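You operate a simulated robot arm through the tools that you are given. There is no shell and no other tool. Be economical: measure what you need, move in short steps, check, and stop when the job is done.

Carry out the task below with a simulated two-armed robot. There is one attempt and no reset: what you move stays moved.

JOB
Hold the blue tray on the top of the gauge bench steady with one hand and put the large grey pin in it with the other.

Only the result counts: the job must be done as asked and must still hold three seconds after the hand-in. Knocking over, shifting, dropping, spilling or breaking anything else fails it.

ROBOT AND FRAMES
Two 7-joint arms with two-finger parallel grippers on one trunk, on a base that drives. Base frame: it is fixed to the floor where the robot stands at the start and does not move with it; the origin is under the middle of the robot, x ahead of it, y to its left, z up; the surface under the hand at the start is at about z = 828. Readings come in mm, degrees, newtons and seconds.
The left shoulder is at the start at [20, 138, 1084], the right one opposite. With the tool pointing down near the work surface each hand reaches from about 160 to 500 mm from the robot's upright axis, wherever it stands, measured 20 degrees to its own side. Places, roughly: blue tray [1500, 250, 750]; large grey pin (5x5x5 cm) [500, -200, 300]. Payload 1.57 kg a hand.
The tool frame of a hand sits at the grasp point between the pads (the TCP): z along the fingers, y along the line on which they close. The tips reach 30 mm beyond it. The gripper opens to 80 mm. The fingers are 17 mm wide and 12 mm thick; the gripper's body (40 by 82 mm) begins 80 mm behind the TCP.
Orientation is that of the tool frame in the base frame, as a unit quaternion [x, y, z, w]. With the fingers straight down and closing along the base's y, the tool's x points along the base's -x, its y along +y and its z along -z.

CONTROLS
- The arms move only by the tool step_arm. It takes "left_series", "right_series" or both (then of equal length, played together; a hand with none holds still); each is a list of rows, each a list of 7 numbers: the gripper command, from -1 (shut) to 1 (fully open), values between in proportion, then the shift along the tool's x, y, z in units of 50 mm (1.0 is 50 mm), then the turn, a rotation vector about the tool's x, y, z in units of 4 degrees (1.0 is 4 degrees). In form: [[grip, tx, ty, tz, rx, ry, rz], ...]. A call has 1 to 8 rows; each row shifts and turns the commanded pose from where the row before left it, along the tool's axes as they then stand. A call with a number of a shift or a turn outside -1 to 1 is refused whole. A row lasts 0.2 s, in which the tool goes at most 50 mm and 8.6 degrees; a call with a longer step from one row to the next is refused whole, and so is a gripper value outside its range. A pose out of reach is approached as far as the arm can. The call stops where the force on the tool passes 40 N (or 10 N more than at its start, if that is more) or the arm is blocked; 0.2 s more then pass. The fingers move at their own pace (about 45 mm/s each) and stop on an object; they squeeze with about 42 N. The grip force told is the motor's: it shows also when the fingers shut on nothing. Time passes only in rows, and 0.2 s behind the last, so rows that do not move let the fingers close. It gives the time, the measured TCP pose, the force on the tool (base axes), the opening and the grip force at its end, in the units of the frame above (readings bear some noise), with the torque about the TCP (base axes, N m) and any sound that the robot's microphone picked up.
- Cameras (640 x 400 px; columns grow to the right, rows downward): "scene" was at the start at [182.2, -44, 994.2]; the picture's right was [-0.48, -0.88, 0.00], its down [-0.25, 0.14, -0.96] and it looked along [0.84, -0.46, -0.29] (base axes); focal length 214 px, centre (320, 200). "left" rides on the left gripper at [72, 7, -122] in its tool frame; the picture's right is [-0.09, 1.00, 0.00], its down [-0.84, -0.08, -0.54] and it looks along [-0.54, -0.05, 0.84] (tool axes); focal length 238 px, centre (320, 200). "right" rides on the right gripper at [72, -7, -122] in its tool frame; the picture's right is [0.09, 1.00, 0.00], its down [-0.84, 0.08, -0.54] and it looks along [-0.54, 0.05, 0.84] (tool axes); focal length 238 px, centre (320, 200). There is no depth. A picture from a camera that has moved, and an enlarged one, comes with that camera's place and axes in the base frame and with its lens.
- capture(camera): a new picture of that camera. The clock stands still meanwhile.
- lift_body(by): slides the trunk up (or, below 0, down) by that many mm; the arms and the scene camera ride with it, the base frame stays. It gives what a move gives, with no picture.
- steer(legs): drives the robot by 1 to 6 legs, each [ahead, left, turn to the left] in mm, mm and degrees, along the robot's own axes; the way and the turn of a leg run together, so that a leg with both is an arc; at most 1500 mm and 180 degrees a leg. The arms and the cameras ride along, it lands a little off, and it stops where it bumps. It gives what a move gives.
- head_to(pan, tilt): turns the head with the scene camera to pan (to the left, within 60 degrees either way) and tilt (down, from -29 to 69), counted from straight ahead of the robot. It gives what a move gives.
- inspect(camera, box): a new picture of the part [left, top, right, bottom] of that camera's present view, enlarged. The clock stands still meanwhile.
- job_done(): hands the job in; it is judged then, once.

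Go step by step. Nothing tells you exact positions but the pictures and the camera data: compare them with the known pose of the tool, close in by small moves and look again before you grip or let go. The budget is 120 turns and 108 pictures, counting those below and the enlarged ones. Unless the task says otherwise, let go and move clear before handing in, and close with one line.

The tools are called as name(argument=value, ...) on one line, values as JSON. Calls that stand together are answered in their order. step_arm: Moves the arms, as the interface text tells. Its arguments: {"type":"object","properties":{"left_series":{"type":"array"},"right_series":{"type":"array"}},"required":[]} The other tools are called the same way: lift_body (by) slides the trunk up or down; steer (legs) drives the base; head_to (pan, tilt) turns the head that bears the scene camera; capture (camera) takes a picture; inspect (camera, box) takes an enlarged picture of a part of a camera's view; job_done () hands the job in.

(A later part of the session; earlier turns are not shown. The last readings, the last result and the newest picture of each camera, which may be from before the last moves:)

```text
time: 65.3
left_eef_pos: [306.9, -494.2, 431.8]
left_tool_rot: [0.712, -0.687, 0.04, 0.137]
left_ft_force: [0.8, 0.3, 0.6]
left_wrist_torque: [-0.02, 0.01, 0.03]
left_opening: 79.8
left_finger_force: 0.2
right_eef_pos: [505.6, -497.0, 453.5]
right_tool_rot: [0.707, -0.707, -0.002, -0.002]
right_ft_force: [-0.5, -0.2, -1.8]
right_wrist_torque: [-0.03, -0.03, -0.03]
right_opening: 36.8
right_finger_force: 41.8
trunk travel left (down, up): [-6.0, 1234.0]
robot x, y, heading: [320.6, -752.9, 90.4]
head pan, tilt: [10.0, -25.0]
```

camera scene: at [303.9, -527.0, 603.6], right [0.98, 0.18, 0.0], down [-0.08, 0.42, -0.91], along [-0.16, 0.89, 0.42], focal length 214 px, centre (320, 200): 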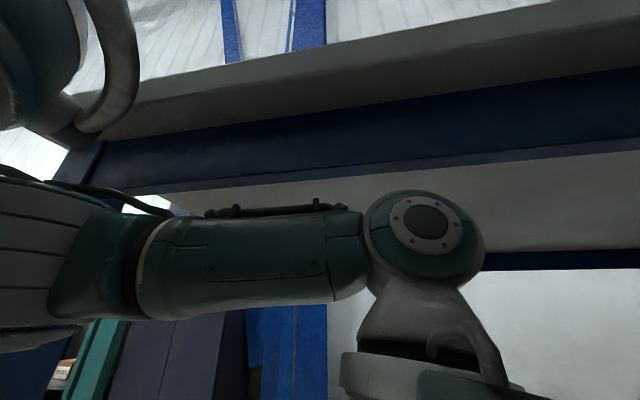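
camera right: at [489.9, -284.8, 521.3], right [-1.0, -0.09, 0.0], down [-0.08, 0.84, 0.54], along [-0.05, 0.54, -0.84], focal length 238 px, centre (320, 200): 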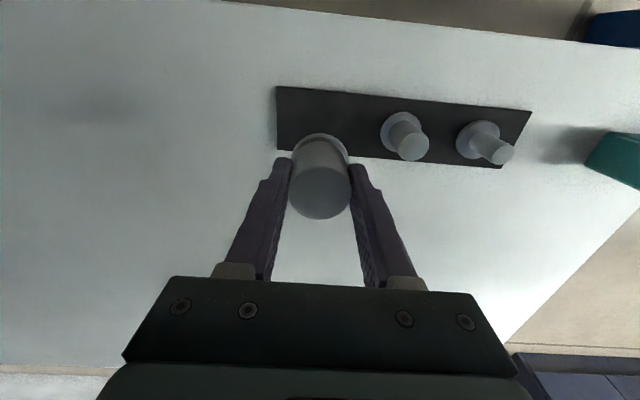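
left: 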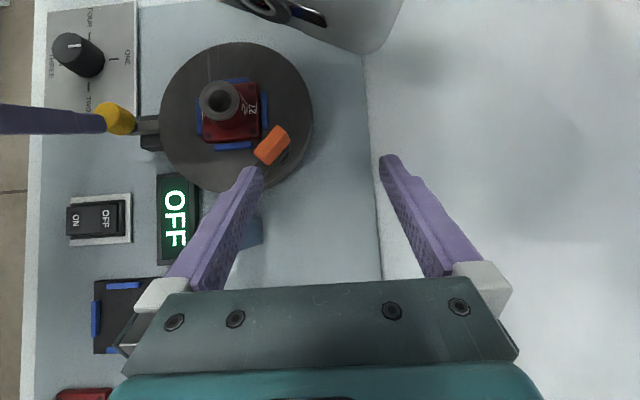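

steer(legs=[[-250, 0, 0]])

head_to(pan=0, tilt=20)

capture(camera="scene")

```text
time: 67.2
left_eef_pos: [308.7, -747.4, 432.3]
left_tool_rot: [0.713, -0.687, 0.039, 0.138]
left_ft_force: [0.9, -0.2, -0.2]
left_wrist_torque: [-0.02, 0.01, -0.02]
left_opening: 80.0
left_finger_force: 0.0
right_eef_pos: [507.3, -751.0, 453.3]
right_tool_rot: [0.707, -0.707, -0.001, -0.001]
right_ft_force: [-0.4, 0.2, -1.5]
right_wrist_torque: [0.05, -0.01, 0.03]
right_opening: 37.0
right_finger_force: 42.1
trunk travel left (down, up): [-6.0, 1234.0]
robot x, y, heading: [317.5, -1007.9, 90.5]
head pan, tilt: [10.0, -25.0]
```

```text
time: 68.3
left_eef_pos: [307.2, -749.6, 431.9]
left_tool_rot: [0.713, -0.687, 0.04, 0.137]
left_ft_force: [-0.6, 0.4, 0.4]
left_wrist_torque: [0.0, -0.01, 0.04]
left_opening: 79.7
left_finger_force: 0.1
right_eef_pos: [508.4, -751.8, 452.4]
right_tool_rot: [-0.707, 0.707, 0.001, 0.001]
right_ft_force: [-0.2, -0.5, -1.0]
right_wrist_torque: [-0.06, 0.0, 0.01]
right_opening: 36.7
right_finger_force: 42.1
trunk travel left (down, up): [-6.0, 1234.0]
robot x, y, heading: [320.3, -1004.6, 90.1]
head pan, tilt: [0.0, 20.0]
```

```text
77 pictures are left
camera scene: at [317.6, -810.9, 535.7], right [1.0, 0.01, 0.0], down [0.0, -0.34, -0.94], along [-0.01, 0.94, -0.34], focal length 214 px, centre (320, 200)
```

scene: 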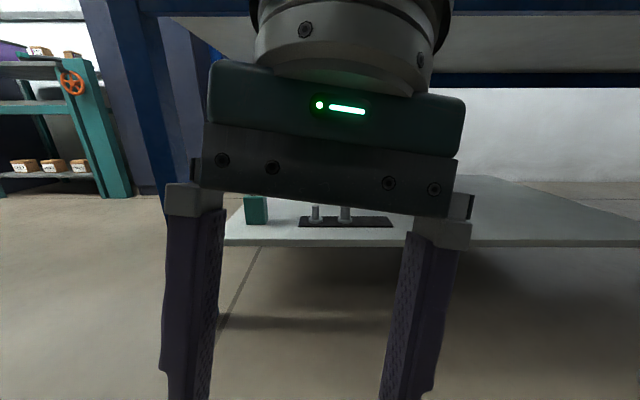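

Clear of the bench, other pins undisturbed. I'll move the left hand away from the head and raise the trunk to see the bench top.

step_arm(left_series=[[1, -0.6, 0.4, 0, 0, -0.3, 0], [1, -0.6, 0.5, 0, 0, -0.6, 0], [1, 0, 0.6, 0, 0, -0.7, 0], [1, 0, 0.6, 0, 0, -0.7, 0], [1, 0, 0.6, 0, 0, -0.5, 0], [1, 0, 0, 0, 0, 0, 0]])

lift_body(by=400)

lift_body(by=260)

head_to(pan=-45, tilt=25)

capture(camera="scene")

```text
time: 69.7
left_eef_pos: [170.0, -692.8, 434.9]
left_tool_rot: [0.713, -0.697, -0.029, 0.07]
left_ft_force: [0.2, -0.7, 0.4]
left_wrist_torque: [-0.01, 0.04, -0.01]
left_opening: 80.0
left_finger_force: 0.1
right_eef_pos: [507.7, -752.0, 452.6]
right_tool_rot: [-0.707, 0.707, 0.001, 0.002]
right_ft_force: [0.0, 0.3, -1.1]
right_wrist_torque: [-0.03, 0.04, 0.01]
right_opening: 36.9
right_finger_force: 42.2
trunk travel left (down, up): [-6.0, 1234.0]
robot x, y, heading: [319.8, -1004.9, 90.3]
head pan, tilt: [0.0, 20.0]
```

```text
time: 73.5
left_eef_pos: [168.8, -693.1, 834.6]
left_tool_rot: [0.714, -0.696, -0.028, 0.07]
left_ft_force: [0.5, -0.6, 0.4]
left_wrist_torque: [0.01, -0.02, -0.01]
left_opening: 80.2
left_finger_force: 0.0
right_eef_pos: [507.2, -751.9, 851.8]
right_tool_rot: [0.707, -0.707, -0.001, -0.001]
right_ft_force: [-0.2, -0.3, -1.5]
right_wrist_torque: [-0.05, 0.01, 0.01]
right_opening: 36.9
right_finger_force: 41.9
trunk travel left (down, up): [-406.0, 834.0]
robot x, y, heading: [319.8, -1003.8, 90.6]
head pan, tilt: [0.0, 20.0]
```

```text
time: 76.2
left_eef_pos: [171.7, -693.6, 1096.2]
left_tool_rot: [0.713, -0.697, -0.029, 0.07]
left_ft_force: [0.5, -0.6, 0.2]
left_wrist_torque: [0.0, -0.01, 0.04]
left_opening: 80.0
left_finger_force: 0.1
right_eef_pos: [507.9, -753.0, 1114.9]
right_tool_rot: [0.707, -0.707, -0.001, -0.001]
right_ft_force: [0.0, 0.2, -1.9]
right_wrist_torque: [0.02, 0.0, 0.03]
right_opening: 36.7
right_finger_force: 42.3
trunk travel left (down, up): [-666.0, 574.0]
robot x, y, heading: [318.0, -1004.1, 90.1]
head pan, tilt: [0.0, 20.0]
```

```text
time: 77.3
left_eef_pos: [171.1, -692.4, 1095.5]
left_tool_rot: [0.713, -0.697, -0.029, 0.07]
left_ft_force: [-0.4, 0.1, 0.3]
left_wrist_torque: [-0.02, 0.02, 0.03]
left_opening: 80.1
left_finger_force: 0.0
right_eef_pos: [508.5, -751.2, 1111.6]
right_tool_rot: [0.707, -0.707, -0.001, -0.002]
right_ft_force: [0.4, -0.3, -2.2]
right_wrist_torque: [-0.03, -0.03, 0.02]
right_opening: 36.9
right_finger_force: 42.1
trunk travel left (down, up): [-666.0, 574.0]
robot x, y, heading: [315.9, -1004.2, 90.0]
head pan, tilt: [-45.0, 25.0]
```

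```text
76 pictures are left
camera scene: at [382.9, -838.7, 1187.5], right [0.71, -0.7, 0.0], down [-0.3, -0.3, -0.91], along [0.64, 0.64, -0.42], focal length 214 px, centre (320, 200)
```

scene: 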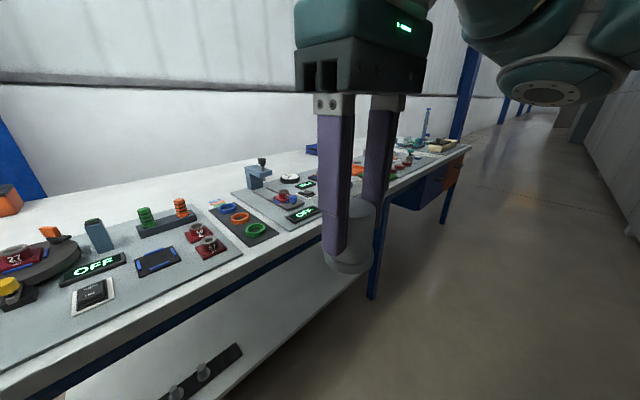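

I'll drive along the aisle to stand opposite the tray.

steer(legs=[[0, -1150, 0]])

head_to(pan=0, tilt=25)

capture(camera="scene")

head_to(pan=-50, tilt=25)

capture(camera="scene")

```text
time: 83.2
left_eef_pos: [1346.2, -690.2, 1096.6]
left_tool_rot: [0.71, -0.7, -0.03, 0.07]
left_ft_force: [0.1, 0.3, 0.3]
left_wrist_torque: [0.01, -0.02, 0.0]
left_opening: 80.0
left_finger_force: 0.0
right_eef_pos: [1682.3, -750.9, 1111.6]
right_tool_rot: [-0.705, 0.709, 0.001, 0.002]
right_ft_force: [0.5, 0.0, -1.9]
right_wrist_torque: [-0.01, 0.0, 0.02]
right_opening: 36.5
right_finger_force: 42.6
trunk travel left (down, up): [-666.0, 574.0]
robot x, y, heading: [1489.8, -1003.8, 89.7]
head pan, tilt: [-45.0, 25.0]
```

```text
time: 84.4
left_eef_pos: [1344.6, -691.0, 1095.8]
left_tool_rot: [0.711, -0.699, -0.03, 0.071]
left_ft_force: [0.3, 0.4, 0.0]
left_wrist_torque: [0.03, 0.01, 0.01]
left_opening: 79.9
left_finger_force: 0.1
right_eef_pos: [1682.1, -751.5, 1112.6]
right_tool_rot: [-0.705, 0.709, 0.001, 0.001]
right_ft_force: [-0.7, -0.3, -0.7]
right_wrist_torque: [-0.02, 0.0, 0.0]
right_opening: 36.6
right_finger_force: 41.7
trunk travel left (down, up): [-666.0, 574.0]
robot x, y, heading: [1488.4, -1001.7, 89.7]
head pan, tilt: [0.0, 25.0]
```

```text
75 pictures are left
camera scene: at [1492.2, -810.1, 1187.5], right [1.0, 0.0, 0.0], down [0.0, -0.42, -0.91], along [0.0, 0.91, -0.42], focal length 214 px, centre (320, 200)
```

scene: 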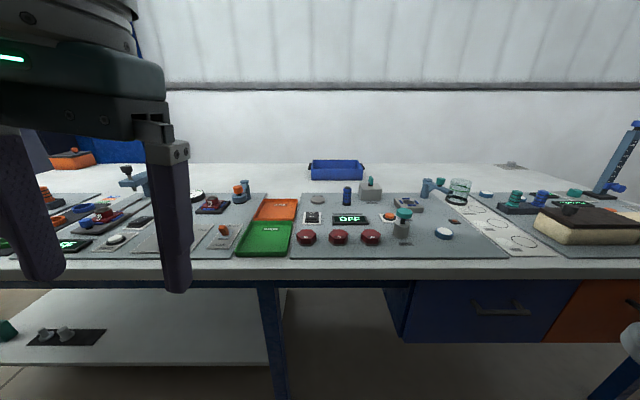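

```text
time: 85.5
left_eef_pos: [1346.5, -690.6, 1094.3]
left_tool_rot: [0.711, -0.699, -0.029, 0.071]
left_ft_force: [-0.4, -0.6, -0.5]
left_wrist_torque: [0.0, -0.03, -0.02]
left_opening: 80.1
left_finger_force: 0.0
right_eef_pos: [1683.2, -750.7, 1112.3]
right_tool_rot: [-0.705, 0.709, 0.001, 0.001]
right_ft_force: [-0.4, 0.4, -2.2]
right_wrist_torque: [-0.06, -0.02, 0.0]
right_opening: 36.6
right_finger_force: 41.6
trunk travel left (down, up): [-666.0, 574.0]
robot x, y, heading: [1493.9, -1005.1, 89.8]
head pan, tilt: [-50.0, 25.0]
```

```text
74 pictures are left
camera scene: at [1562.6, -843.1, 1187.5], right [0.64, -0.77, 0.0], down [-0.32, -0.27, -0.91], along [0.69, 0.58, -0.42], focal length 214 px, centre (320, 200)
```

scene: 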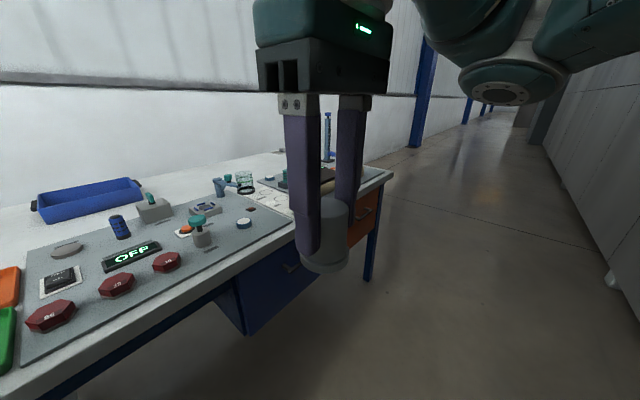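

The tray is a 280×200 box at x≈1432–1713, y≈208–410. I'll test how close I can come from this side, hands kept high above the items.

steer(legs=[[500, 0, 0]])

steer(legs=[[100, 0, 0]])

steer(legs=[[80, 0, 0]])

head_to(pan=0, tilt=30)

capture(camera="scene")

```text
time: 88.5
left_eef_pos: [1344.4, -185.0, 1095.8]
left_tool_rot: [0.712, -0.698, -0.03, 0.07]
left_ft_force: [0.4, -0.5, -0.4]
left_wrist_torque: [-0.02, -0.01, 0.0]
left_opening: 80.0
left_finger_force: 0.0
right_eef_pos: [1681.3, -244.9, 1113.9]
right_tool_rot: [-0.705, 0.709, 0.002, 0.002]
right_ft_force: [-0.2, 0.1, -3.3]
right_wrist_torque: [-0.04, 0.0, -0.01]
right_opening: 36.8
right_finger_force: 42.4
trunk travel left (down, up): [-666.0, 574.0]
robot x, y, heading: [1490.6, -494.0, 90.0]
head pan, tilt: [-50.0, 25.0]
```

```text
time: 89.7
left_eef_pos: [1344.3, -85.5, 1095.5]
left_tool_rot: [0.713, -0.697, -0.029, 0.07]
left_ft_force: [0.3, 0.0, 0.0]
left_wrist_torque: [-0.03, 0.03, -0.02]
left_opening: 79.7
left_finger_force: 0.1
right_eef_pos: [1681.2, -146.4, 1113.1]
right_tool_rot: [-0.707, 0.708, 0.001, 0.0]
right_ft_force: [-0.7, -0.3, -1.5]
right_wrist_torque: [0.01, -0.03, -0.03]
right_opening: 36.9
right_finger_force: 42.1
trunk travel left (down, up): [-666.0, 574.0]
robot x, y, heading: [1490.7, -398.4, 90.5]
head pan, tilt: [-50.0, 25.0]
```

```text
time: 90.7
left_eef_pos: [1344.9, -5.4, 1095.6]
left_tool_rot: [0.713, -0.697, -0.029, 0.07]
left_ft_force: [-0.2, -0.8, -1.4]
left_wrist_torque: [0.01, 0.0, 0.01]
left_opening: 79.9
left_finger_force: 0.1
right_eef_pos: [1681.6, -64.0, 1112.2]
right_tool_rot: [-0.706, 0.708, 0.001, 0.0]
right_ft_force: [-0.6, -0.5, -2.3]
right_wrist_torque: [0.0, -0.02, -0.01]
right_opening: 36.8
right_finger_force: 41.3
trunk travel left (down, up): [-666.0, 574.0]
robot x, y, heading: [1489.9, -316.1, 90.1]
head pan, tilt: [-50.0, 25.0]
```

```text
time: 91.9
left_eef_pos: [1342.9, -5.9, 1096.3]
left_tool_rot: [0.712, -0.698, -0.03, 0.07]
left_ft_force: [-0.4, 0.0, 0.0]
left_wrist_torque: [-0.01, -0.03, 0.01]
left_opening: 80.2
left_finger_force: 0.0
right_eef_pos: [1680.6, -65.0, 1113.4]
right_tool_rot: [-0.706, 0.708, 0.0, 0.001]
right_ft_force: [-0.1, -0.2, -1.5]
right_wrist_torque: [-0.04, 0.02, -0.05]
right_opening: 37.0
right_finger_force: 41.9
trunk travel left (down, up): [-666.0, 574.0]
robot x, y, heading: [1492.5, -317.0, 90.5]
head pan, tilt: [0.0, 30.0]
```

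```text
73 pictures are left
camera scene: at [1490.5, -126.0, 1179.5], right [1.0, 0.0, 0.0], down [0.0, -0.5, -0.87], along [0.0, 0.87, -0.5], focal length 214 px, centre (320, 200)
```

scene: 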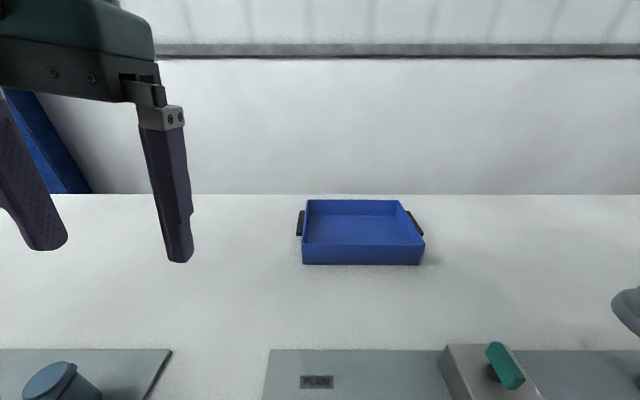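

No bump, and the tray is now clear: x 1451–1706, y 207–391, rim z≈879, handles on its two ends. I'll go 100 mm further in and check what lies beneath me.

steer(legs=[[100, -35, -0.3]])

head_to(pan=0, tilt=66)

capture(camera="scene")

head_to(pan=0, tilt=40)

capture(camera="scene")

```text
time: 93.1
left_eef_pos: [1379.4, 92.5, 1095.7]
left_tool_rot: [0.711, -0.7, -0.029, 0.07]
left_ft_force: [-0.1, -0.2, 0.1]
left_wrist_torque: [0.0, -0.01, -0.02]
left_opening: 80.0
left_finger_force: 0.0
right_eef_pos: [1717.0, 31.9, 1112.3]
right_tool_rot: [-0.705, 0.709, 0.001, 0.001]
right_ft_force: [-0.3, -1.1, -2.1]
right_wrist_torque: [-0.01, -0.01, -0.03]
right_opening: 36.6
right_finger_force: 41.7
trunk travel left (down, up): [-666.0, 574.0]
robot x, y, heading: [1523.3, -222.5, 89.8]
head pan, tilt: [0.0, 30.0]
```

```text
time: 94.1
left_eef_pos: [1380.3, 93.5, 1095.5]
left_tool_rot: [0.711, -0.699, -0.029, 0.07]
left_ft_force: [0.0, 0.1, 0.1]
left_wrist_torque: [0.0, 0.02, -0.02]
left_opening: 80.1
left_finger_force: 0.1
right_eef_pos: [1716.8, 32.7, 1112.1]
right_tool_rot: [-0.705, 0.709, 0.0, 0.0]
right_ft_force: [0.1, -0.3, -2.2]
right_wrist_torque: [-0.02, -0.03, 0.02]
right_opening: 36.7
right_finger_force: 42.3
trunk travel left (down, up): [-666.0, 574.0]
robot x, y, heading: [1528.5, -217.5, 90.0]
head pan, tilt: [0.0, 66.0]
```

```text
72 pictures are left
camera scene: at [1526.4, -58.4, 1130.9], right [1.0, 0.0, 0.0], down [0.0, -0.91, -0.41], along [0.0, 0.41, -0.91], focal length 214 px, centre (320, 200)
```

scene: 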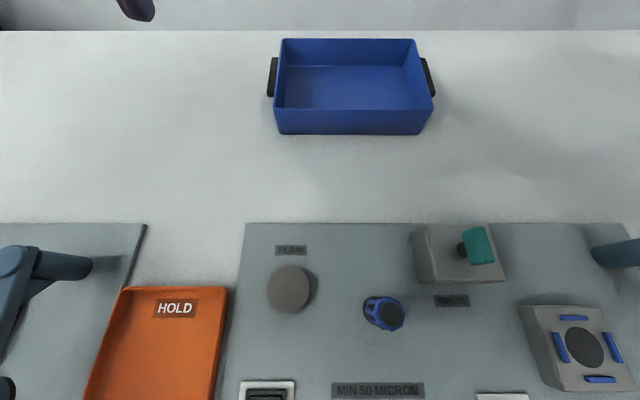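

```text
time: 95.0
left_eef_pos: [1379.4, 91.8, 1096.1]
left_tool_rot: [0.711, -0.699, -0.03, 0.07]
left_ft_force: [0.2, 0.0, -0.3]
left_wrist_torque: [-0.01, 0.02, 0.0]
left_opening: 80.0
left_finger_force: 0.0
right_eef_pos: [1717.3, 32.5, 1111.3]
right_tool_rot: [-0.705, 0.71, 0.0, 0.0]
right_ft_force: [-0.4, -0.6, -0.9]
right_wrist_torque: [-0.01, 0.0, -0.02]
right_opening: 36.9
right_finger_force: 41.8
trunk travel left (down, up): [-666.0, 574.0]
robot x, y, heading: [1525.7, -218.2, 89.9]
head pan, tilt: [0.0, 40.0]
```

```text
71 pictures are left
camera scene: at [1526.5, -32.9, 1164.1], right [1.0, 0.0, 0.0], down [0.0, -0.64, -0.77], along [0.0, 0.77, -0.64], focal length 214 px, centre (320, 200)
```

scene: 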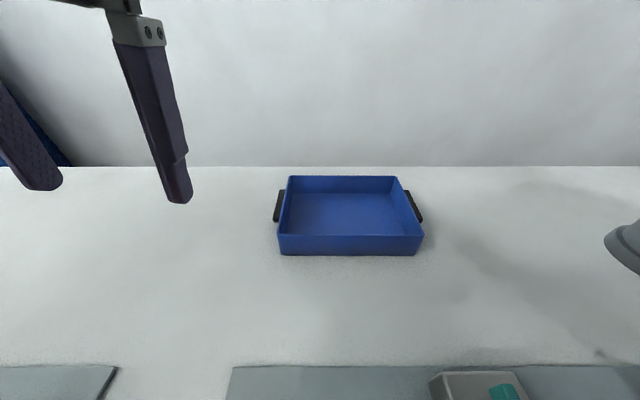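

Items beneath me are low. I'll lower the trunk 80 mm and bring the left hand above the tray's left wall near its front corner (handle is further back).

lift_body(by=-80)

step_arm(left_series=[[1, -0.71, -0.38, 0.28, 0.5, -0.2, 0], [1, -0.71, -0.38, 0.28, 0.5, -0.2, 0], [1, -0.71, -0.38, 0.28, 0.5, -0.2, 0], [1, -0.71, -0.38, 0.28, 0.5, -0.2, 0], [1, 0, 0, 0, 0, 0, 0]])

capture(camera="left")

capture(camera="scene")

```text
time: 96.2
left_eef_pos: [1379.9, 93.5, 1015.9]
left_tool_rot: [0.711, -0.699, -0.03, 0.07]
left_ft_force: [0.0, -0.4, 0.3]
left_wrist_torque: [0.0, 0.02, -0.04]
left_opening: 79.8
left_finger_force: 0.2
right_eef_pos: [1717.7, 31.7, 1032.9]
right_tool_rot: [-0.704, 0.71, 0.0, 0.002]
right_ft_force: [-0.5, 0.9, -1.7]
right_wrist_torque: [0.0, 0.04, 0.01]
right_opening: 36.6
right_finger_force: 42.2
trunk travel left (down, up): [-586.0, 654.0]
robot x, y, heading: [1521.1, -219.7, 90.1]
head pan, tilt: [0.0, 40.0]
```

```text
time: 97.4
left_eef_pos: [1450.0, 234.6, 948.4]
left_tool_rot: [0.712, -0.702, -0.001, 0.0]
left_ft_force: [0.1, 0.1, 0.5]
left_wrist_torque: [-0.02, 0.0, 0.01]
left_opening: 80.2
left_finger_force: 0.1
right_eef_pos: [1716.5, 33.2, 1032.9]
right_tool_rot: [-0.705, 0.71, 0.0, 0.0]
right_ft_force: [0.0, 0.4, -1.5]
right_wrist_torque: [0.0, 0.04, -0.01]
right_opening: 36.7
right_finger_force: 42.0
trunk travel left (down, up): [-586.0, 654.0]
robot x, y, heading: [1526.0, -218.1, 89.6]
head pan, tilt: [0.0, 40.0]
```

```text
70 pictures are left
camera left: at [1445.2, 162.9, 1070.0], right [-1.0, 0.08, 0.0], down [0.07, 0.84, 0.54], along [0.04, 0.54, -0.84], focal length 238 px, centre (320, 200)
```

left: 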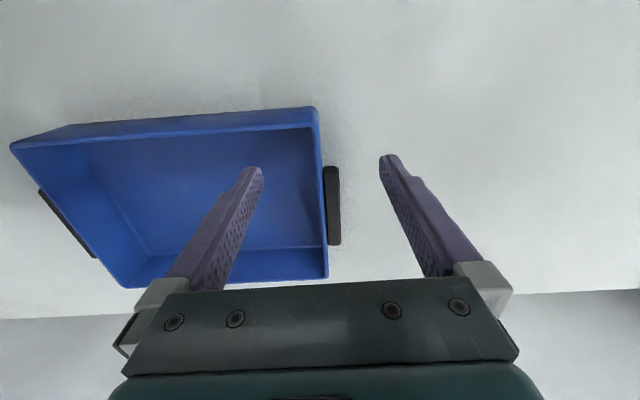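

```text
69 pictures are left
camera scene: at [1526.4, -32.9, 1084.2], right [1.0, 0.0, 0.0], down [0.0, -0.64, -0.77], along [0.0, 0.77, -0.64], focal length 214 px, centre (320, 200)
```

scene: 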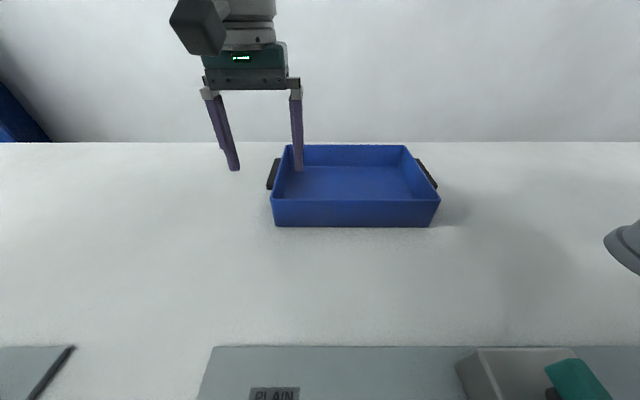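

The left hand is aligned over the left wall. I'll go down to TCP z≈882 and look before closing.

step_arm(left_series=[[1, 0.08, -0.05, 0.4, 0, 0, 0], [1, 0, 0, 0.5, 0, 0, 0], [1, 0, 0, 0.4, 0, 0, 0], [1, 0, 0, 0, 0, 0, 0]])

capture(camera="left")

inspect(camera="scene", box=[200, 120, 360, 240])

```text
time: 98.4
left_eef_pos: [1451.9, 229.4, 882.2]
left_tool_rot: [0.713, -0.701, 0.0, 0.002]
left_ft_force: [-0.1, 0.5, 1.0]
left_wrist_torque: [-0.01, -0.04, -0.03]
left_opening: 80.3
left_finger_force: 0.1
right_eef_pos: [1716.3, 34.5, 1032.5]
right_tool_rot: [-0.704, 0.71, 0.001, 0.001]
right_ft_force: [0.4, -0.5, -1.7]
right_wrist_torque: [-0.01, 0.03, 0.04]
right_opening: 36.8
right_finger_force: 42.0
trunk travel left (down, up): [-586.0, 654.0]
robot x, y, heading: [1526.1, -215.2, 89.7]
head pan, tilt: [0.0, 40.0]
```

```text
68 pictures are left
camera left: at [1446.6, 157.9, 1003.9], right [-1.0, 0.08, 0.0], down [0.07, 0.84, 0.54], along [0.04, 0.54, -0.84], focal length 238 px, centre (320, 200)
```

left: 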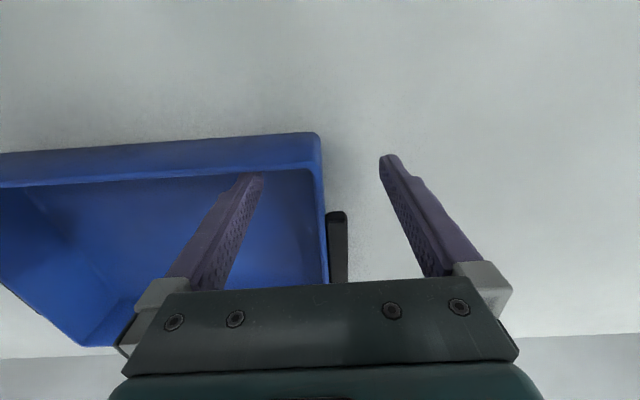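

```text
3.33 times, centred on (280, 180) of scene
camera zoom: at [1526.5, -32.8, 1084.2], right [1.0, 0.0, 0.0], down [0.0, -0.64, -0.77], along [0.0, 0.77, -0.64], focal length 715 px, centre (453, 267)
```

zoom: 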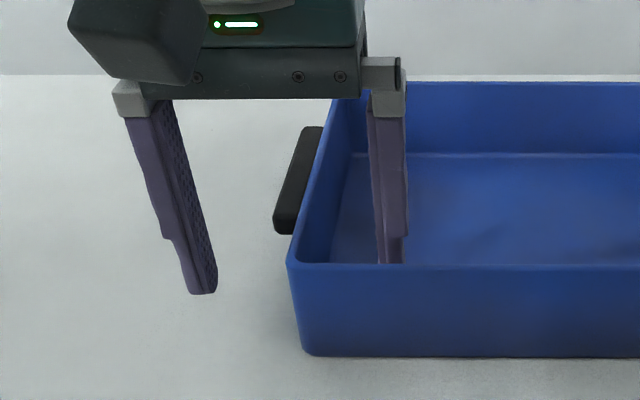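

Well centred on the wall with clearance from the handle. Closing the left hand on it.

step_arm(left_series=[[-1, 0, 0, 0, 0, 0, 0], [-1, 0, 0, 0, 0, 0, 0], [-1, 0, 0, 0, 0, 0, 0], [-1, 0, 0, 0, 0, 0, 0], [-1, 0, 0, 0, 0, 0, 0], [-1, 0, 0, 0, 0, 0, 0]])

capture(camera="left")

capture(camera="scene")

```text
time: 99.8
left_eef_pos: [1450.6, 229.2, 881.4]
left_tool_rot: [0.713, -0.702, 0.0, 0.001]
left_ft_force: [-0.1, -0.9, -0.4]
left_wrist_torque: [0.13, -0.14, -0.25]
left_opening: 4.8
left_finger_force: 25.2
right_eef_pos: [1716.2, 33.1, 1032.5]
right_tool_rot: [-0.704, 0.71, 0.0, 0.001]
right_ft_force: [-0.4, 0.1, -2.1]
right_wrist_torque: [0.01, -0.01, -0.01]
right_opening: 36.7
right_finger_force: 42.0
trunk travel left (down, up): [-586.0, 654.0]
robot x, y, heading: [1527.0, -217.8, 90.0]
head pan, tilt: [0.0, 40.0]
```

```text
66 pictures are left
camera left: at [1446.7, 157.9, 1004.2], right [-1.0, 0.08, 0.0], down [0.06, 0.84, 0.54], along [0.04, 0.54, -0.84], focal length 238 px, centre (320, 200)
```

left: 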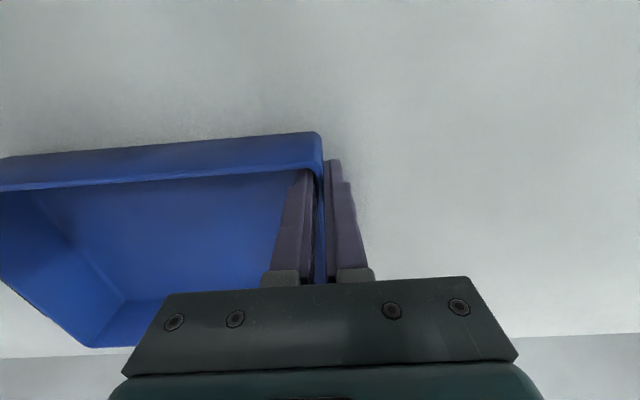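

```text
65 pictures are left
camera scene: at [1526.6, -32.9, 1084.2], right [1.0, 0.0, 0.0], down [0.0, -0.64, -0.77], along [0.0, 0.77, -0.64], focal length 214 px, centre (320, 200)
```

scene: 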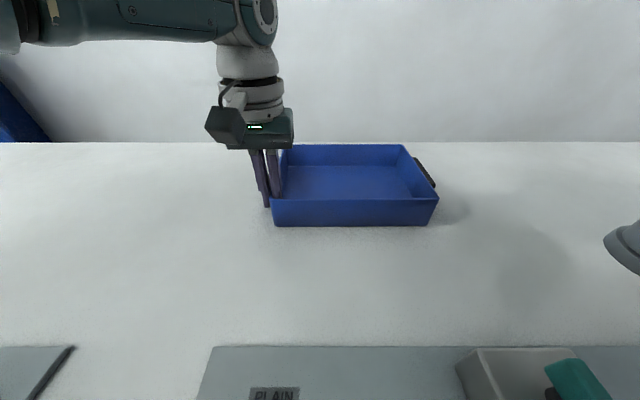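

The wall is gripped and the tray hasn't moved. Now the right hand carries the pin over the tray's middle.

step_arm(right_series=[[-1, -0.77, 0.35, 0.1, 0, 0, 0], [-1, -0.77, 0.35, 0.1, 0, 0, 0], [-1, -0.77, 0.35, 0.1, 0, 0, 0], [-1, -0.77, 0.35, 0.1, 0, 0, 0], [-1, -0.77, 0.35, 0.1, 0, 0, 0], [-1, -0.77, 0.35, 0.1, 0, 0, 0], [-1, 0, 0, 0.2, 0, 0, 0], [-1, 0, 0, 0, 0, 0, 0]])

capture(camera="right")

capture(camera="scene")

```text
time: 101.6
left_eef_pos: [1451.5, 228.8, 881.8]
left_tool_rot: [0.712, -0.702, 0.0, 0.001]
left_ft_force: [0.3, -0.9, 2.1]
left_wrist_torque: [0.01, -0.15, -0.07]
left_opening: 4.8
left_finger_force: 24.7
right_eef_pos: [1614.6, 251.4, 993.8]
right_tool_rot: [-0.705, 0.709, 0.001, 0.001]
right_ft_force: [-0.2, -0.1, -2.3]
right_wrist_torque: [0.0, 0.01, 0.04]
right_opening: 36.6
right_finger_force: 42.1
right hand out of reach, approached as far as the arm can: row 6
trunk travel left (down, up): [-586.0, 654.0]
robot x, y, heading: [1527.8, -216.1, 90.1]
head pan, tilt: [0.0, 40.0]
```

```text
64 pictures are left
camera right: at [1623.7, 178.2, 1114.6], right [-1.0, -0.09, 0.0], down [-0.07, 0.84, 0.54], along [-0.05, 0.54, -0.84], focal length 238 px, centre (320, 200)
```

right: 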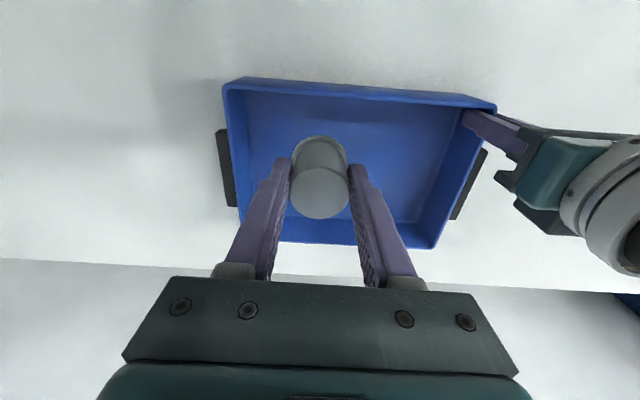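

```text
63 pictures are left
camera scene: at [1526.5, -32.9, 1084.2], right [1.0, 0.0, 0.0], down [0.0, -0.64, -0.77], along [0.0, 0.77, -0.64], focal length 214 px, centre (320, 200)
```

scene: 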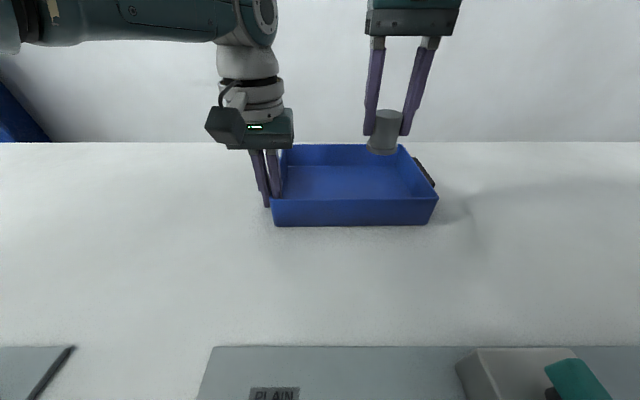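

The pin hangs over the tray interior, clear of the walls. Descending to just above the tray floor.

step_arm(right_series=[[-1, 0, 0, 0.4, 0, 0, 0], [-1, 0, 0, 0.5, 0, 0, 0], [-1, 0, 0, 0.5, 0, 0, 0], [-1, 0, 0, 0.5, 0, 0, 0], [-1, 0, 0, 0, 0, 0, 0]])

capture(camera="right")

capture(camera="scene")

```text
time: 102.8
left_eef_pos: [1451.5, 228.6, 882.0]
left_tool_rot: [0.713, -0.701, 0.0, 0.001]
left_ft_force: [0.8, -0.3, 2.5]
left_wrist_torque: [0.02, -0.15, -0.12]
left_opening: 4.7
left_finger_force: 24.6
right_eef_pos: [1624.0, 240.9, 899.0]
right_tool_rot: [-0.705, 0.71, 0.001, 0.0]
right_ft_force: [-0.5, 0.3, -1.2]
right_wrist_torque: [-0.01, -0.01, 0.05]
right_opening: 36.6
right_finger_force: 41.8
right hand out of reach, approached as far as the arm can: row 3, 4
trunk travel left (down, up): [-586.0, 654.0]
robot x, y, heading: [1530.2, -219.9, 89.7]
head pan, tilt: [0.0, 40.0]
```

```text
62 pictures are left
camera right: at [1631.7, 169.0, 1020.3], right [-1.0, -0.09, 0.0], down [-0.07, 0.84, 0.54], along [-0.05, 0.54, -0.84], focal length 238 px, centre (320, 200)
```

right: 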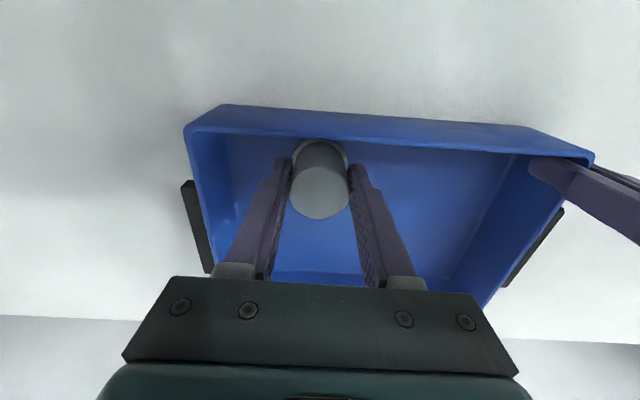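

```text
61 pictures are left
camera scene: at [1526.6, -32.8, 1084.2], right [1.0, 0.0, 0.0], down [0.0, -0.64, -0.77], along [0.0, 0.77, -0.64], focal length 214 px, centre (320, 200)
```

scene: 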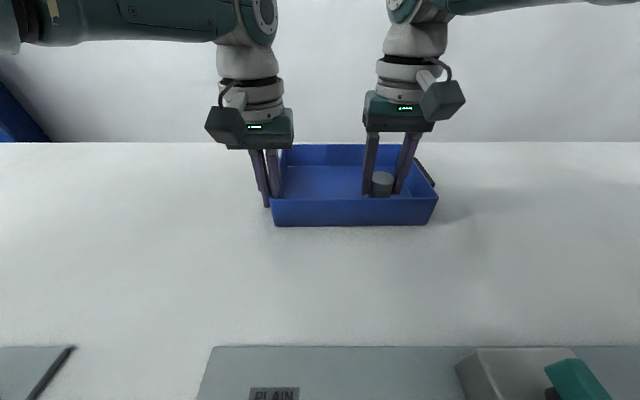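

The reach limit pulled the hand slightly back, so the pin is still ~15 mm above the floor. I'll shift a little to the right and finish lowering.

step_arm(right_series=[[-1, 0.1, -0.3, 0, 0, 0, 0], [-1, 0, 0, 0.15, 0, 0, 0], [-1, 0, 0, 0.1, 0, 0, 0], [-1, 0, 0, 0, 0, 0, 0]])

capture(camera="right")

inspect(camera="scene", box=[320, 130, 480, 230])

```text
time: 103.8
left_eef_pos: [1450.8, 229.3, 882.6]
left_tool_rot: [0.713, -0.702, 0.0, 0.002]
left_ft_force: [-0.6, 0.8, 1.3]
left_wrist_torque: [-0.01, -0.18, -0.03]
left_opening: 4.8
left_finger_force: 25.0
right_eef_pos: [1639.5, 235.4, 886.5]
right_tool_rot: [-0.704, 0.71, 0.001, 0.001]
right_ft_force: [-1.0, -0.1, -1.4]
right_wrist_torque: [0.0, 0.02, -0.01]
right_opening: 36.7
right_finger_force: 41.6
trunk travel left (down, up): [-586.0, 654.0]
robot x, y, heading: [1524.0, -219.1, 89.7]
head pan, tilt: [0.0, 40.0]
```

```text
60 pictures are left
camera right: at [1646.7, 163.2, 1007.7], right [-1.0, -0.09, 0.0], down [-0.07, 0.84, 0.54], along [-0.05, 0.54, -0.84], focal length 238 px, centre (320, 200)
```

right: 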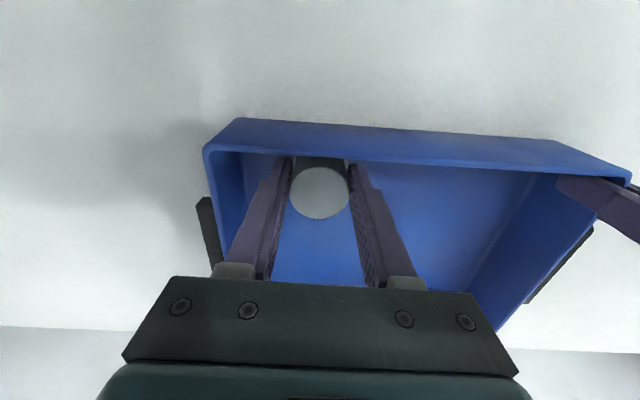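

```text
4.00 times, centred on (400, 180) of scene
camera zoom: at [1526.4, -32.8, 1084.2], right [1.0, 0.0, 0.0], down [0.0, -0.64, -0.77], along [0.0, 0.77, -0.64], focal length 858 px, centre (0, 280)
```

zoom: 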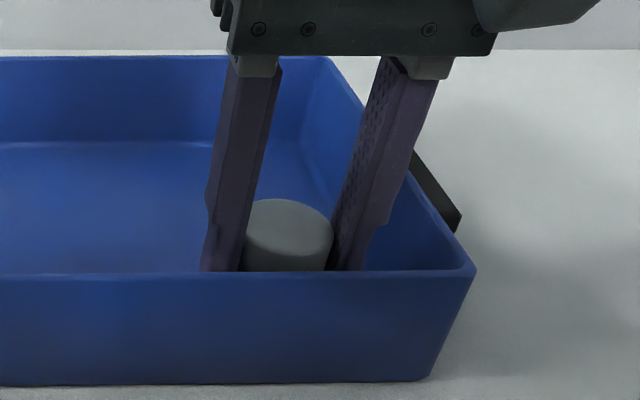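

The pin is close to the front wall, so I'll move it 18 mm deeper into the tray.

step_arm(right_series=[[-1, -0.2, 0, 0, 0, 0, 0], [-1, -0.16, 0, 0, 0, 0, 0], [-1, 0, 0, 0, 0, 0, 0]])

capture(camera="right")

```text
time: 104.6
left_eef_pos: [1451.6, 228.3, 881.0]
left_tool_rot: [0.712, -0.702, -0.001, 0.001]
left_ft_force: [-0.4, -0.3, 1.2]
left_wrist_torque: [0.08, -0.16, -0.07]
left_opening: 4.9
left_finger_force: 25.2
right_eef_pos: [1639.5, 240.4, 887.0]
right_tool_rot: [-0.705, 0.71, 0.001, 0.001]
right_ft_force: [0.1, 0.0, -2.1]
right_wrist_torque: [-0.02, -0.03, 0.01]
right_opening: 36.6
right_finger_force: 41.5
right hand out of reach, approached as far as the arm can: row 1, 2
trunk travel left (down, up): [-586.0, 654.0]
robot x, y, heading: [1526.0, -216.9, 89.9]
head pan, tilt: [0.0, 40.0]
```

```text
58 pictures are left
camera right: at [1648.0, 168.6, 1008.9], right [-1.0, -0.09, 0.0], down [-0.07, 0.84, 0.54], along [-0.05, 0.54, -0.84], focal length 238 px, centre (320, 200)
```

right: 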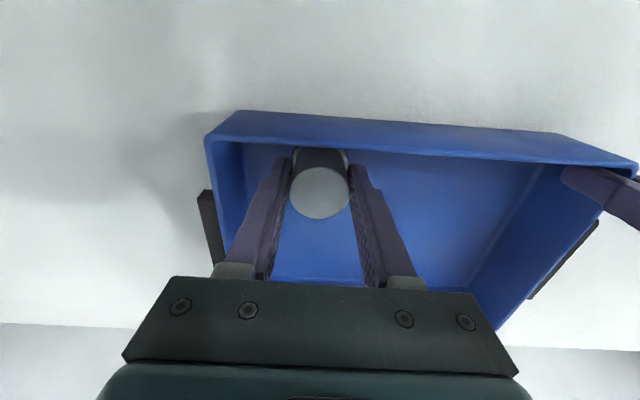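

The right arm is at its reach limit, with the pin still too near the front wall. I'll raise the pin, let the left hand go, move the base closer and regrip.

step_arm(right_series=[[-1, 0.2, 0, -0.5, 0, 0, 0], [-1, 0, 0, -0.6, 0, 0, 0], [-1, 0, 0, -0.7, 0, 0, 0], [-1, 0, 0, -0.7, 0, 0, 0], [-1, 0, 0, -0.2, 0, 0, 0]], left_series=[[0.3, 0, 0, 0, 0, 0, 0], [0.3, 0, 0, 0, 0, 0, 0], [0.3, 0, 0, 0, 0, 0, 0], [0.3, 0, 0, 0, 0, 0, 0], [0.3, 0, 0, 0, 0, 0, 0]])

step_arm(left_series=[[0.3, 0, 0, -0.4, 0, 0, 0], [0.3, 0, 0, -0.8, 0, 0, 0], [0.3, 0, 0, -0.8, 0, 0, 0], [0.3, 0.4, 0, -0.2, 0, 0, 0], [0.3, 0, 0, 0, 0, 0, 0]])

capture(camera="scene")

```text
time: 105.8
left_eef_pos: [1451.2, 228.4, 881.1]
left_tool_rot: [0.712, -0.702, 0.001, 0.002]
left_ft_force: [0.2, 0.4, -0.1]
left_wrist_torque: [0.02, 0.02, 0.03]
left_opening: 51.9
left_finger_force: 0.0
right_eef_pos: [1643.0, 231.0, 1021.8]
right_tool_rot: [-0.705, 0.71, 0.001, 0.0]
right_ft_force: [1.0, -0.2, -1.2]
right_wrist_torque: [-0.02, 0.05, 0.01]
right_opening: 36.9
right_finger_force: 42.2
trunk travel left (down, up): [-586.0, 654.0]
robot x, y, heading: [1526.6, -218.2, 89.9]
head pan, tilt: [0.0, 40.0]
```

```text
time: 107.0
left_eef_pos: [1449.4, 210.5, 993.1]
left_tool_rot: [0.713, -0.701, 0.0, 0.001]
left_ft_force: [0.0, -0.5, -0.6]
left_wrist_torque: [0.02, 0.0, -0.02]
left_opening: 52.0
left_finger_force: 0.0
right_eef_pos: [1642.4, 231.1, 1021.9]
right_tool_rot: [-0.705, 0.71, 0.001, 0.001]
right_ft_force: [-0.4, 0.7, -2.3]
right_wrist_torque: [-0.03, -0.01, 0.03]
right_opening: 36.9
right_finger_force: 42.2
trunk travel left (down, up): [-586.0, 654.0]
robot x, y, heading: [1527.1, -220.5, 90.1]
head pan, tilt: [0.0, 40.0]
```

```text
57 pictures are left
camera scene: at [1526.5, -32.9, 1084.2], right [1.0, 0.0, 0.0], down [0.0, -0.64, -0.77], along [0.0, 0.77, -0.64], focal length 214 px, centre (320, 200)
```

scene: 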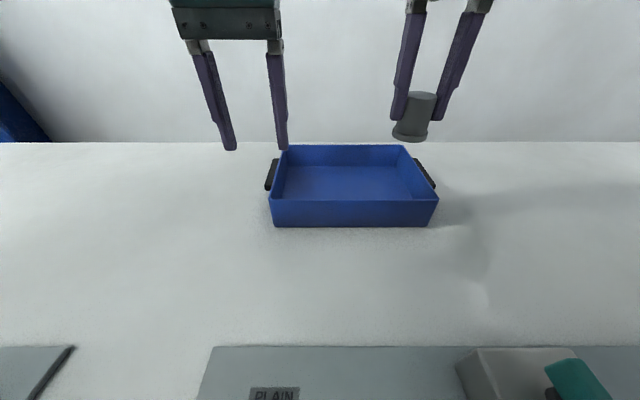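

Tray unmoved. Driving 85 mm ahead.

steer(legs=[[85, 0, 0]])

capture(camera="left")

capture(camera="scene")

```text
time: 108.0
left_eef_pos: [1450.5, 294.8, 993.0]
left_tool_rot: [0.712, -0.702, 0.0, 0.001]
left_ft_force: [-0.7, -0.5, 0.2]
left_wrist_torque: [-0.01, 0.01, 0.01]
left_opening: 51.9
left_finger_force: 0.1
right_eef_pos: [1642.5, 316.0, 1022.2]
right_tool_rot: [-0.704, 0.71, 0.001, 0.001]
right_ft_force: [0.7, -0.3, -2.1]
right_wrist_torque: [-0.02, 0.0, 0.02]
right_opening: 36.8
right_finger_force: 41.6
trunk travel left (down, up): [-586.0, 654.0]
robot x, y, heading: [1523.6, -132.8, 90.0]
head pan, tilt: [0.0, 40.0]
```

```text
56 pictures are left
camera left: at [1445.8, 223.9, 1114.5], right [-1.0, 0.08, 0.0], down [0.07, 0.84, 0.54], along [0.04, 0.54, -0.84], focal length 238 px, centre (320, 200)
```

left: 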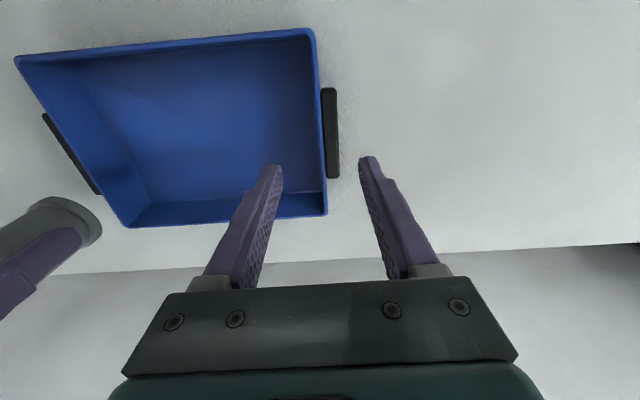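

```text
55 pictures are left
camera scene: at [1526.8, 52.1, 1084.2], right [1.0, 0.0, 0.0], down [0.0, -0.64, -0.77], along [0.0, 0.77, -0.64], focal length 214 px, centre (320, 200)
```

scene: 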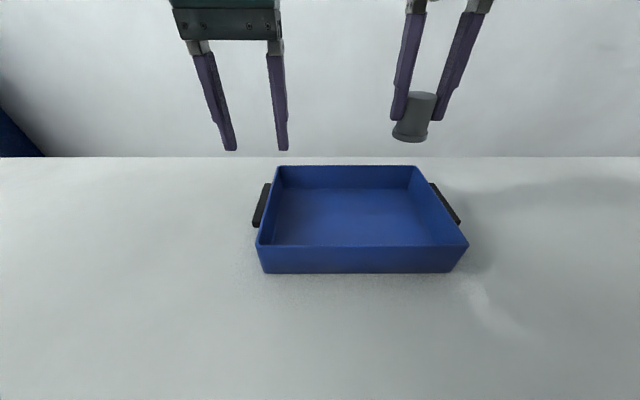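

Now the left hand moves back to the wall section in front of the handle, then down.

step_arm(left_series=[[0.8, 0.65, -0.02, 0, 0, 0, 0], [0.8, 0.65, -0.02, 0, 0, 0, 0], [0.8, 0, 0, 0.5, 0, 0, 0], [0.8, 0, 0, 0.6, 0, 0, 0], [0.8, 0, 0, 0.6, 0, 0, 0], [0.8, 0, 0, 0.5, 0, 0, 0], [0.8, 0, 0, 0, 0, 0, 0]])

capture(camera="left")

```text
time: 109.6
left_eef_pos: [1453.5, 229.6, 882.7]
left_tool_rot: [0.712, -0.702, 0.0, 0.001]
left_ft_force: [0.3, 0.1, 0.2]
left_wrist_torque: [0.04, 0.01, 0.01]
left_opening: 71.9
left_finger_force: 0.0
right_eef_pos: [1644.1, 315.0, 1022.3]
right_tool_rot: [-0.704, 0.71, 0.0, 0.0]
right_ft_force: [0.1, -0.1, -1.7]
right_wrist_torque: [0.01, -0.03, 0.01]
right_opening: 37.1
right_finger_force: 42.2
trunk travel left (down, up): [-586.0, 654.0]
robot x, y, heading: [1527.4, -130.9, 89.7]
head pan, tilt: [0.0, 40.0]
```

```text
54 pictures are left
camera left: at [1448.3, 158.4, 1005.2], right [-1.0, 0.08, 0.0], down [0.07, 0.84, 0.54], along [0.04, 0.54, -0.84], focal length 238 px, centre (320, 200)
```

left: 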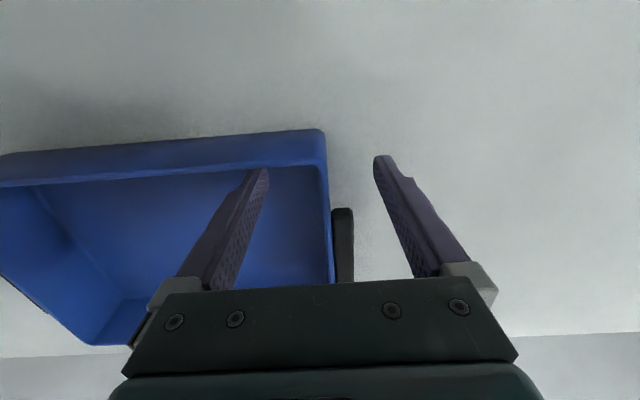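

Centring by 2.5 mm and closing the left hand; then the right goes over the tray centre.

step_arm(left_series=[[0.5, 0, 0.05, 0, 0, 0, 0], [-1, 0, 0, 0, 0, 0, 0], [-1, 0, 0, 0, 0, 0, 0], [-1, 0, 0, 0, 0, 0, 0], [-1, 0, 0, 0, 0, 0, 0], [-1, 0, 0, 0, 0, 0, 0], [-1, 0, 0, 0, 0, 0, 0]])

step_arm(right_series=[[-1, 0.3, 0.35, 0.2, 0, 0, 0], [-1, 0.2, 0.35, 0.4, 0, 0, 0], [-1, 0, 0, 0.5, 0, 0, 0], [-1, 0, 0, 0.5, 0, 0, 0], [-1, 0, 0, 0.4, 0, 0, 0], [-1, 0, 0, 0, 0, 0, 0]])

capture(camera="right")

capture(camera="scene")

```text
time: 111.2
left_eef_pos: [1450.6, 228.3, 883.1]
left_tool_rot: [0.713, -0.702, 0.0, 0.001]
left_ft_force: [0.5, -0.1, 0.0]
left_wrist_torque: [0.0, -0.15, -0.27]
left_opening: 4.9
left_finger_force: 25.3
right_eef_pos: [1643.4, 316.1, 1022.5]
right_tool_rot: [-0.704, 0.71, 0.001, 0.0]
right_ft_force: [0.8, 0.0, -0.5]
right_wrist_torque: [0.0, 0.0, 0.01]
right_opening: 37.1
right_finger_force: 42.1
trunk travel left (down, up): [-586.0, 654.0]
robot x, y, heading: [1526.4, -136.0, 90.1]
head pan, tilt: [0.0, 40.0]
```

```text
time: 112.6
left_eef_pos: [1450.4, 229.6, 883.5]
left_tool_rot: [0.713, -0.701, 0.001, 0.0]
left_ft_force: [-0.5, -1.5, 0.2]
left_wrist_torque: [0.02, -0.13, -0.18]
left_opening: 4.9
left_finger_force: 25.0
right_eef_pos: [1607.3, 292.1, 919.2]
right_tool_rot: [-0.704, 0.71, 0.001, 0.0]
right_ft_force: [0.0, 0.5, -1.2]
right_wrist_torque: [0.0, -0.03, -0.02]
right_opening: 37.0
right_finger_force: 42.0
trunk travel left (down, up): [-586.0, 654.0]
robot x, y, heading: [1529.6, -135.8, 89.7]
head pan, tilt: [0.0, 40.0]
```

```text
53 pictures are left
camera right: at [1614.1, 218.8, 1041.3], right [-1.0, -0.08, 0.0], down [-0.07, 0.84, 0.54], along [-0.05, 0.54, -0.84], focal length 238 px, centre (320, 200)
```

right: 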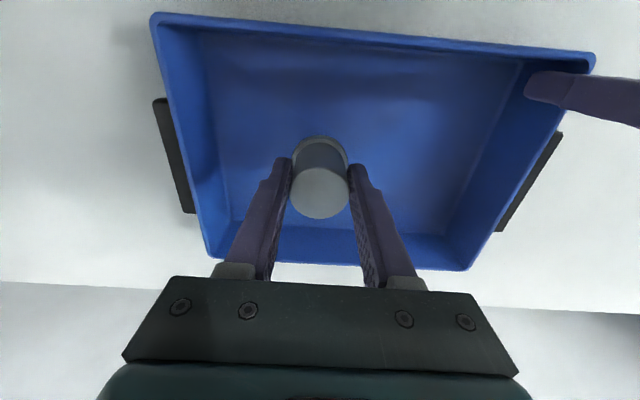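

```text
52 pictures are left
camera scene: at [1526.8, 51.7, 1084.1], right [1.0, 0.0, 0.0], down [0.0, -0.64, -0.77], along [0.0, 0.77, -0.64], focal length 214 px, centre (320, 200)
```

scene: 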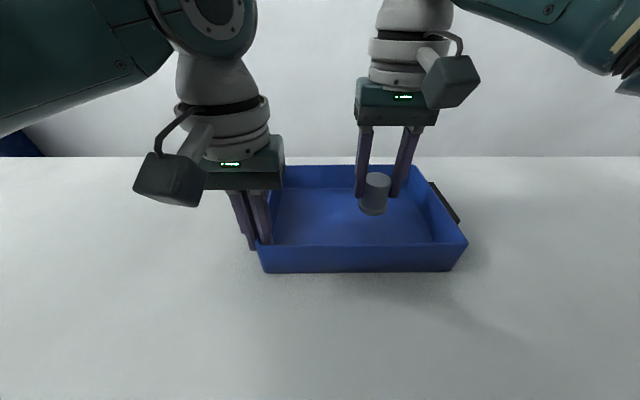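

The pin is centred and the tray held. I'll lower gently in small steps, watching the force.

step_arm(right_series=[[-1, 0, 0, 0.3, 0, 0, 0], [-1, 0, 0, 0.2, 0, 0, 0], [-1, 0, 0, 0.1, 0, 0, 0], [-1, 0, 0, 0, 0, 0, 0]])

step_arm(right_series=[[-1, 0, 0, 0.05, 0, 0, 0], [-1, 0, 0, 0.05, 0, 0, 0], [-1, 0, 0, 0, 0, 0, 0]])

inspect(camera="scene", box=[300, 150, 460, 250])

```text
time: 113.6
left_eef_pos: [1451.0, 229.2, 883.0]
left_tool_rot: [0.712, -0.702, 0.0, 0.001]
left_ft_force: [-0.5, -0.1, 0.3]
left_wrist_torque: [-0.04, -0.14, -0.19]
left_opening: 4.8
left_finger_force: 24.9
right_eef_pos: [1606.2, 291.7, 891.3]
right_tool_rot: [-0.704, 0.711, 0.001, 0.0]
right_ft_force: [-0.3, 0.0, -1.5]
right_wrist_torque: [0.02, -0.03, 0.0]
right_opening: 36.7
right_finger_force: 41.9
trunk travel left (down, up): [-586.0, 654.0]
robot x, y, heading: [1524.9, -136.6, 89.8]
head pan, tilt: [0.0, 40.0]
```

```text
time: 114.4
left_eef_pos: [1450.0, 229.1, 883.8]
left_tool_rot: [0.713, -0.701, 0.0, 0.001]
left_ft_force: [0.0, -0.4, -0.8]
left_wrist_torque: [0.02, -0.13, -0.18]
left_opening: 5.0
left_finger_force: 25.5
right_eef_pos: [1606.8, 291.0, 887.2]
right_tool_rot: [-0.705, 0.709, 0.001, 0.0]
right_ft_force: [0.5, -0.8, -2.0]
right_wrist_torque: [-0.03, -0.01, 0.02]
right_opening: 37.2
right_finger_force: 41.8
trunk travel left (down, up): [-586.0, 654.0]
robot x, y, heading: [1526.2, -136.0, 90.1]
head pan, tilt: [0.0, 40.0]
```

```text
4.00 times, centred on (380, 200) of scene
camera zoom: at [1526.8, 51.8, 1084.1], right [1.0, 0.0, 0.0], down [0.0, -0.64, -0.77], along [0.0, 0.77, -0.64], focal length 858 px, centre (80, 200)
```

zoom: 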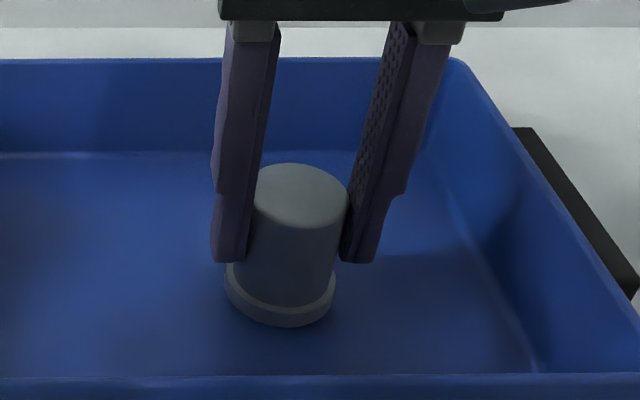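

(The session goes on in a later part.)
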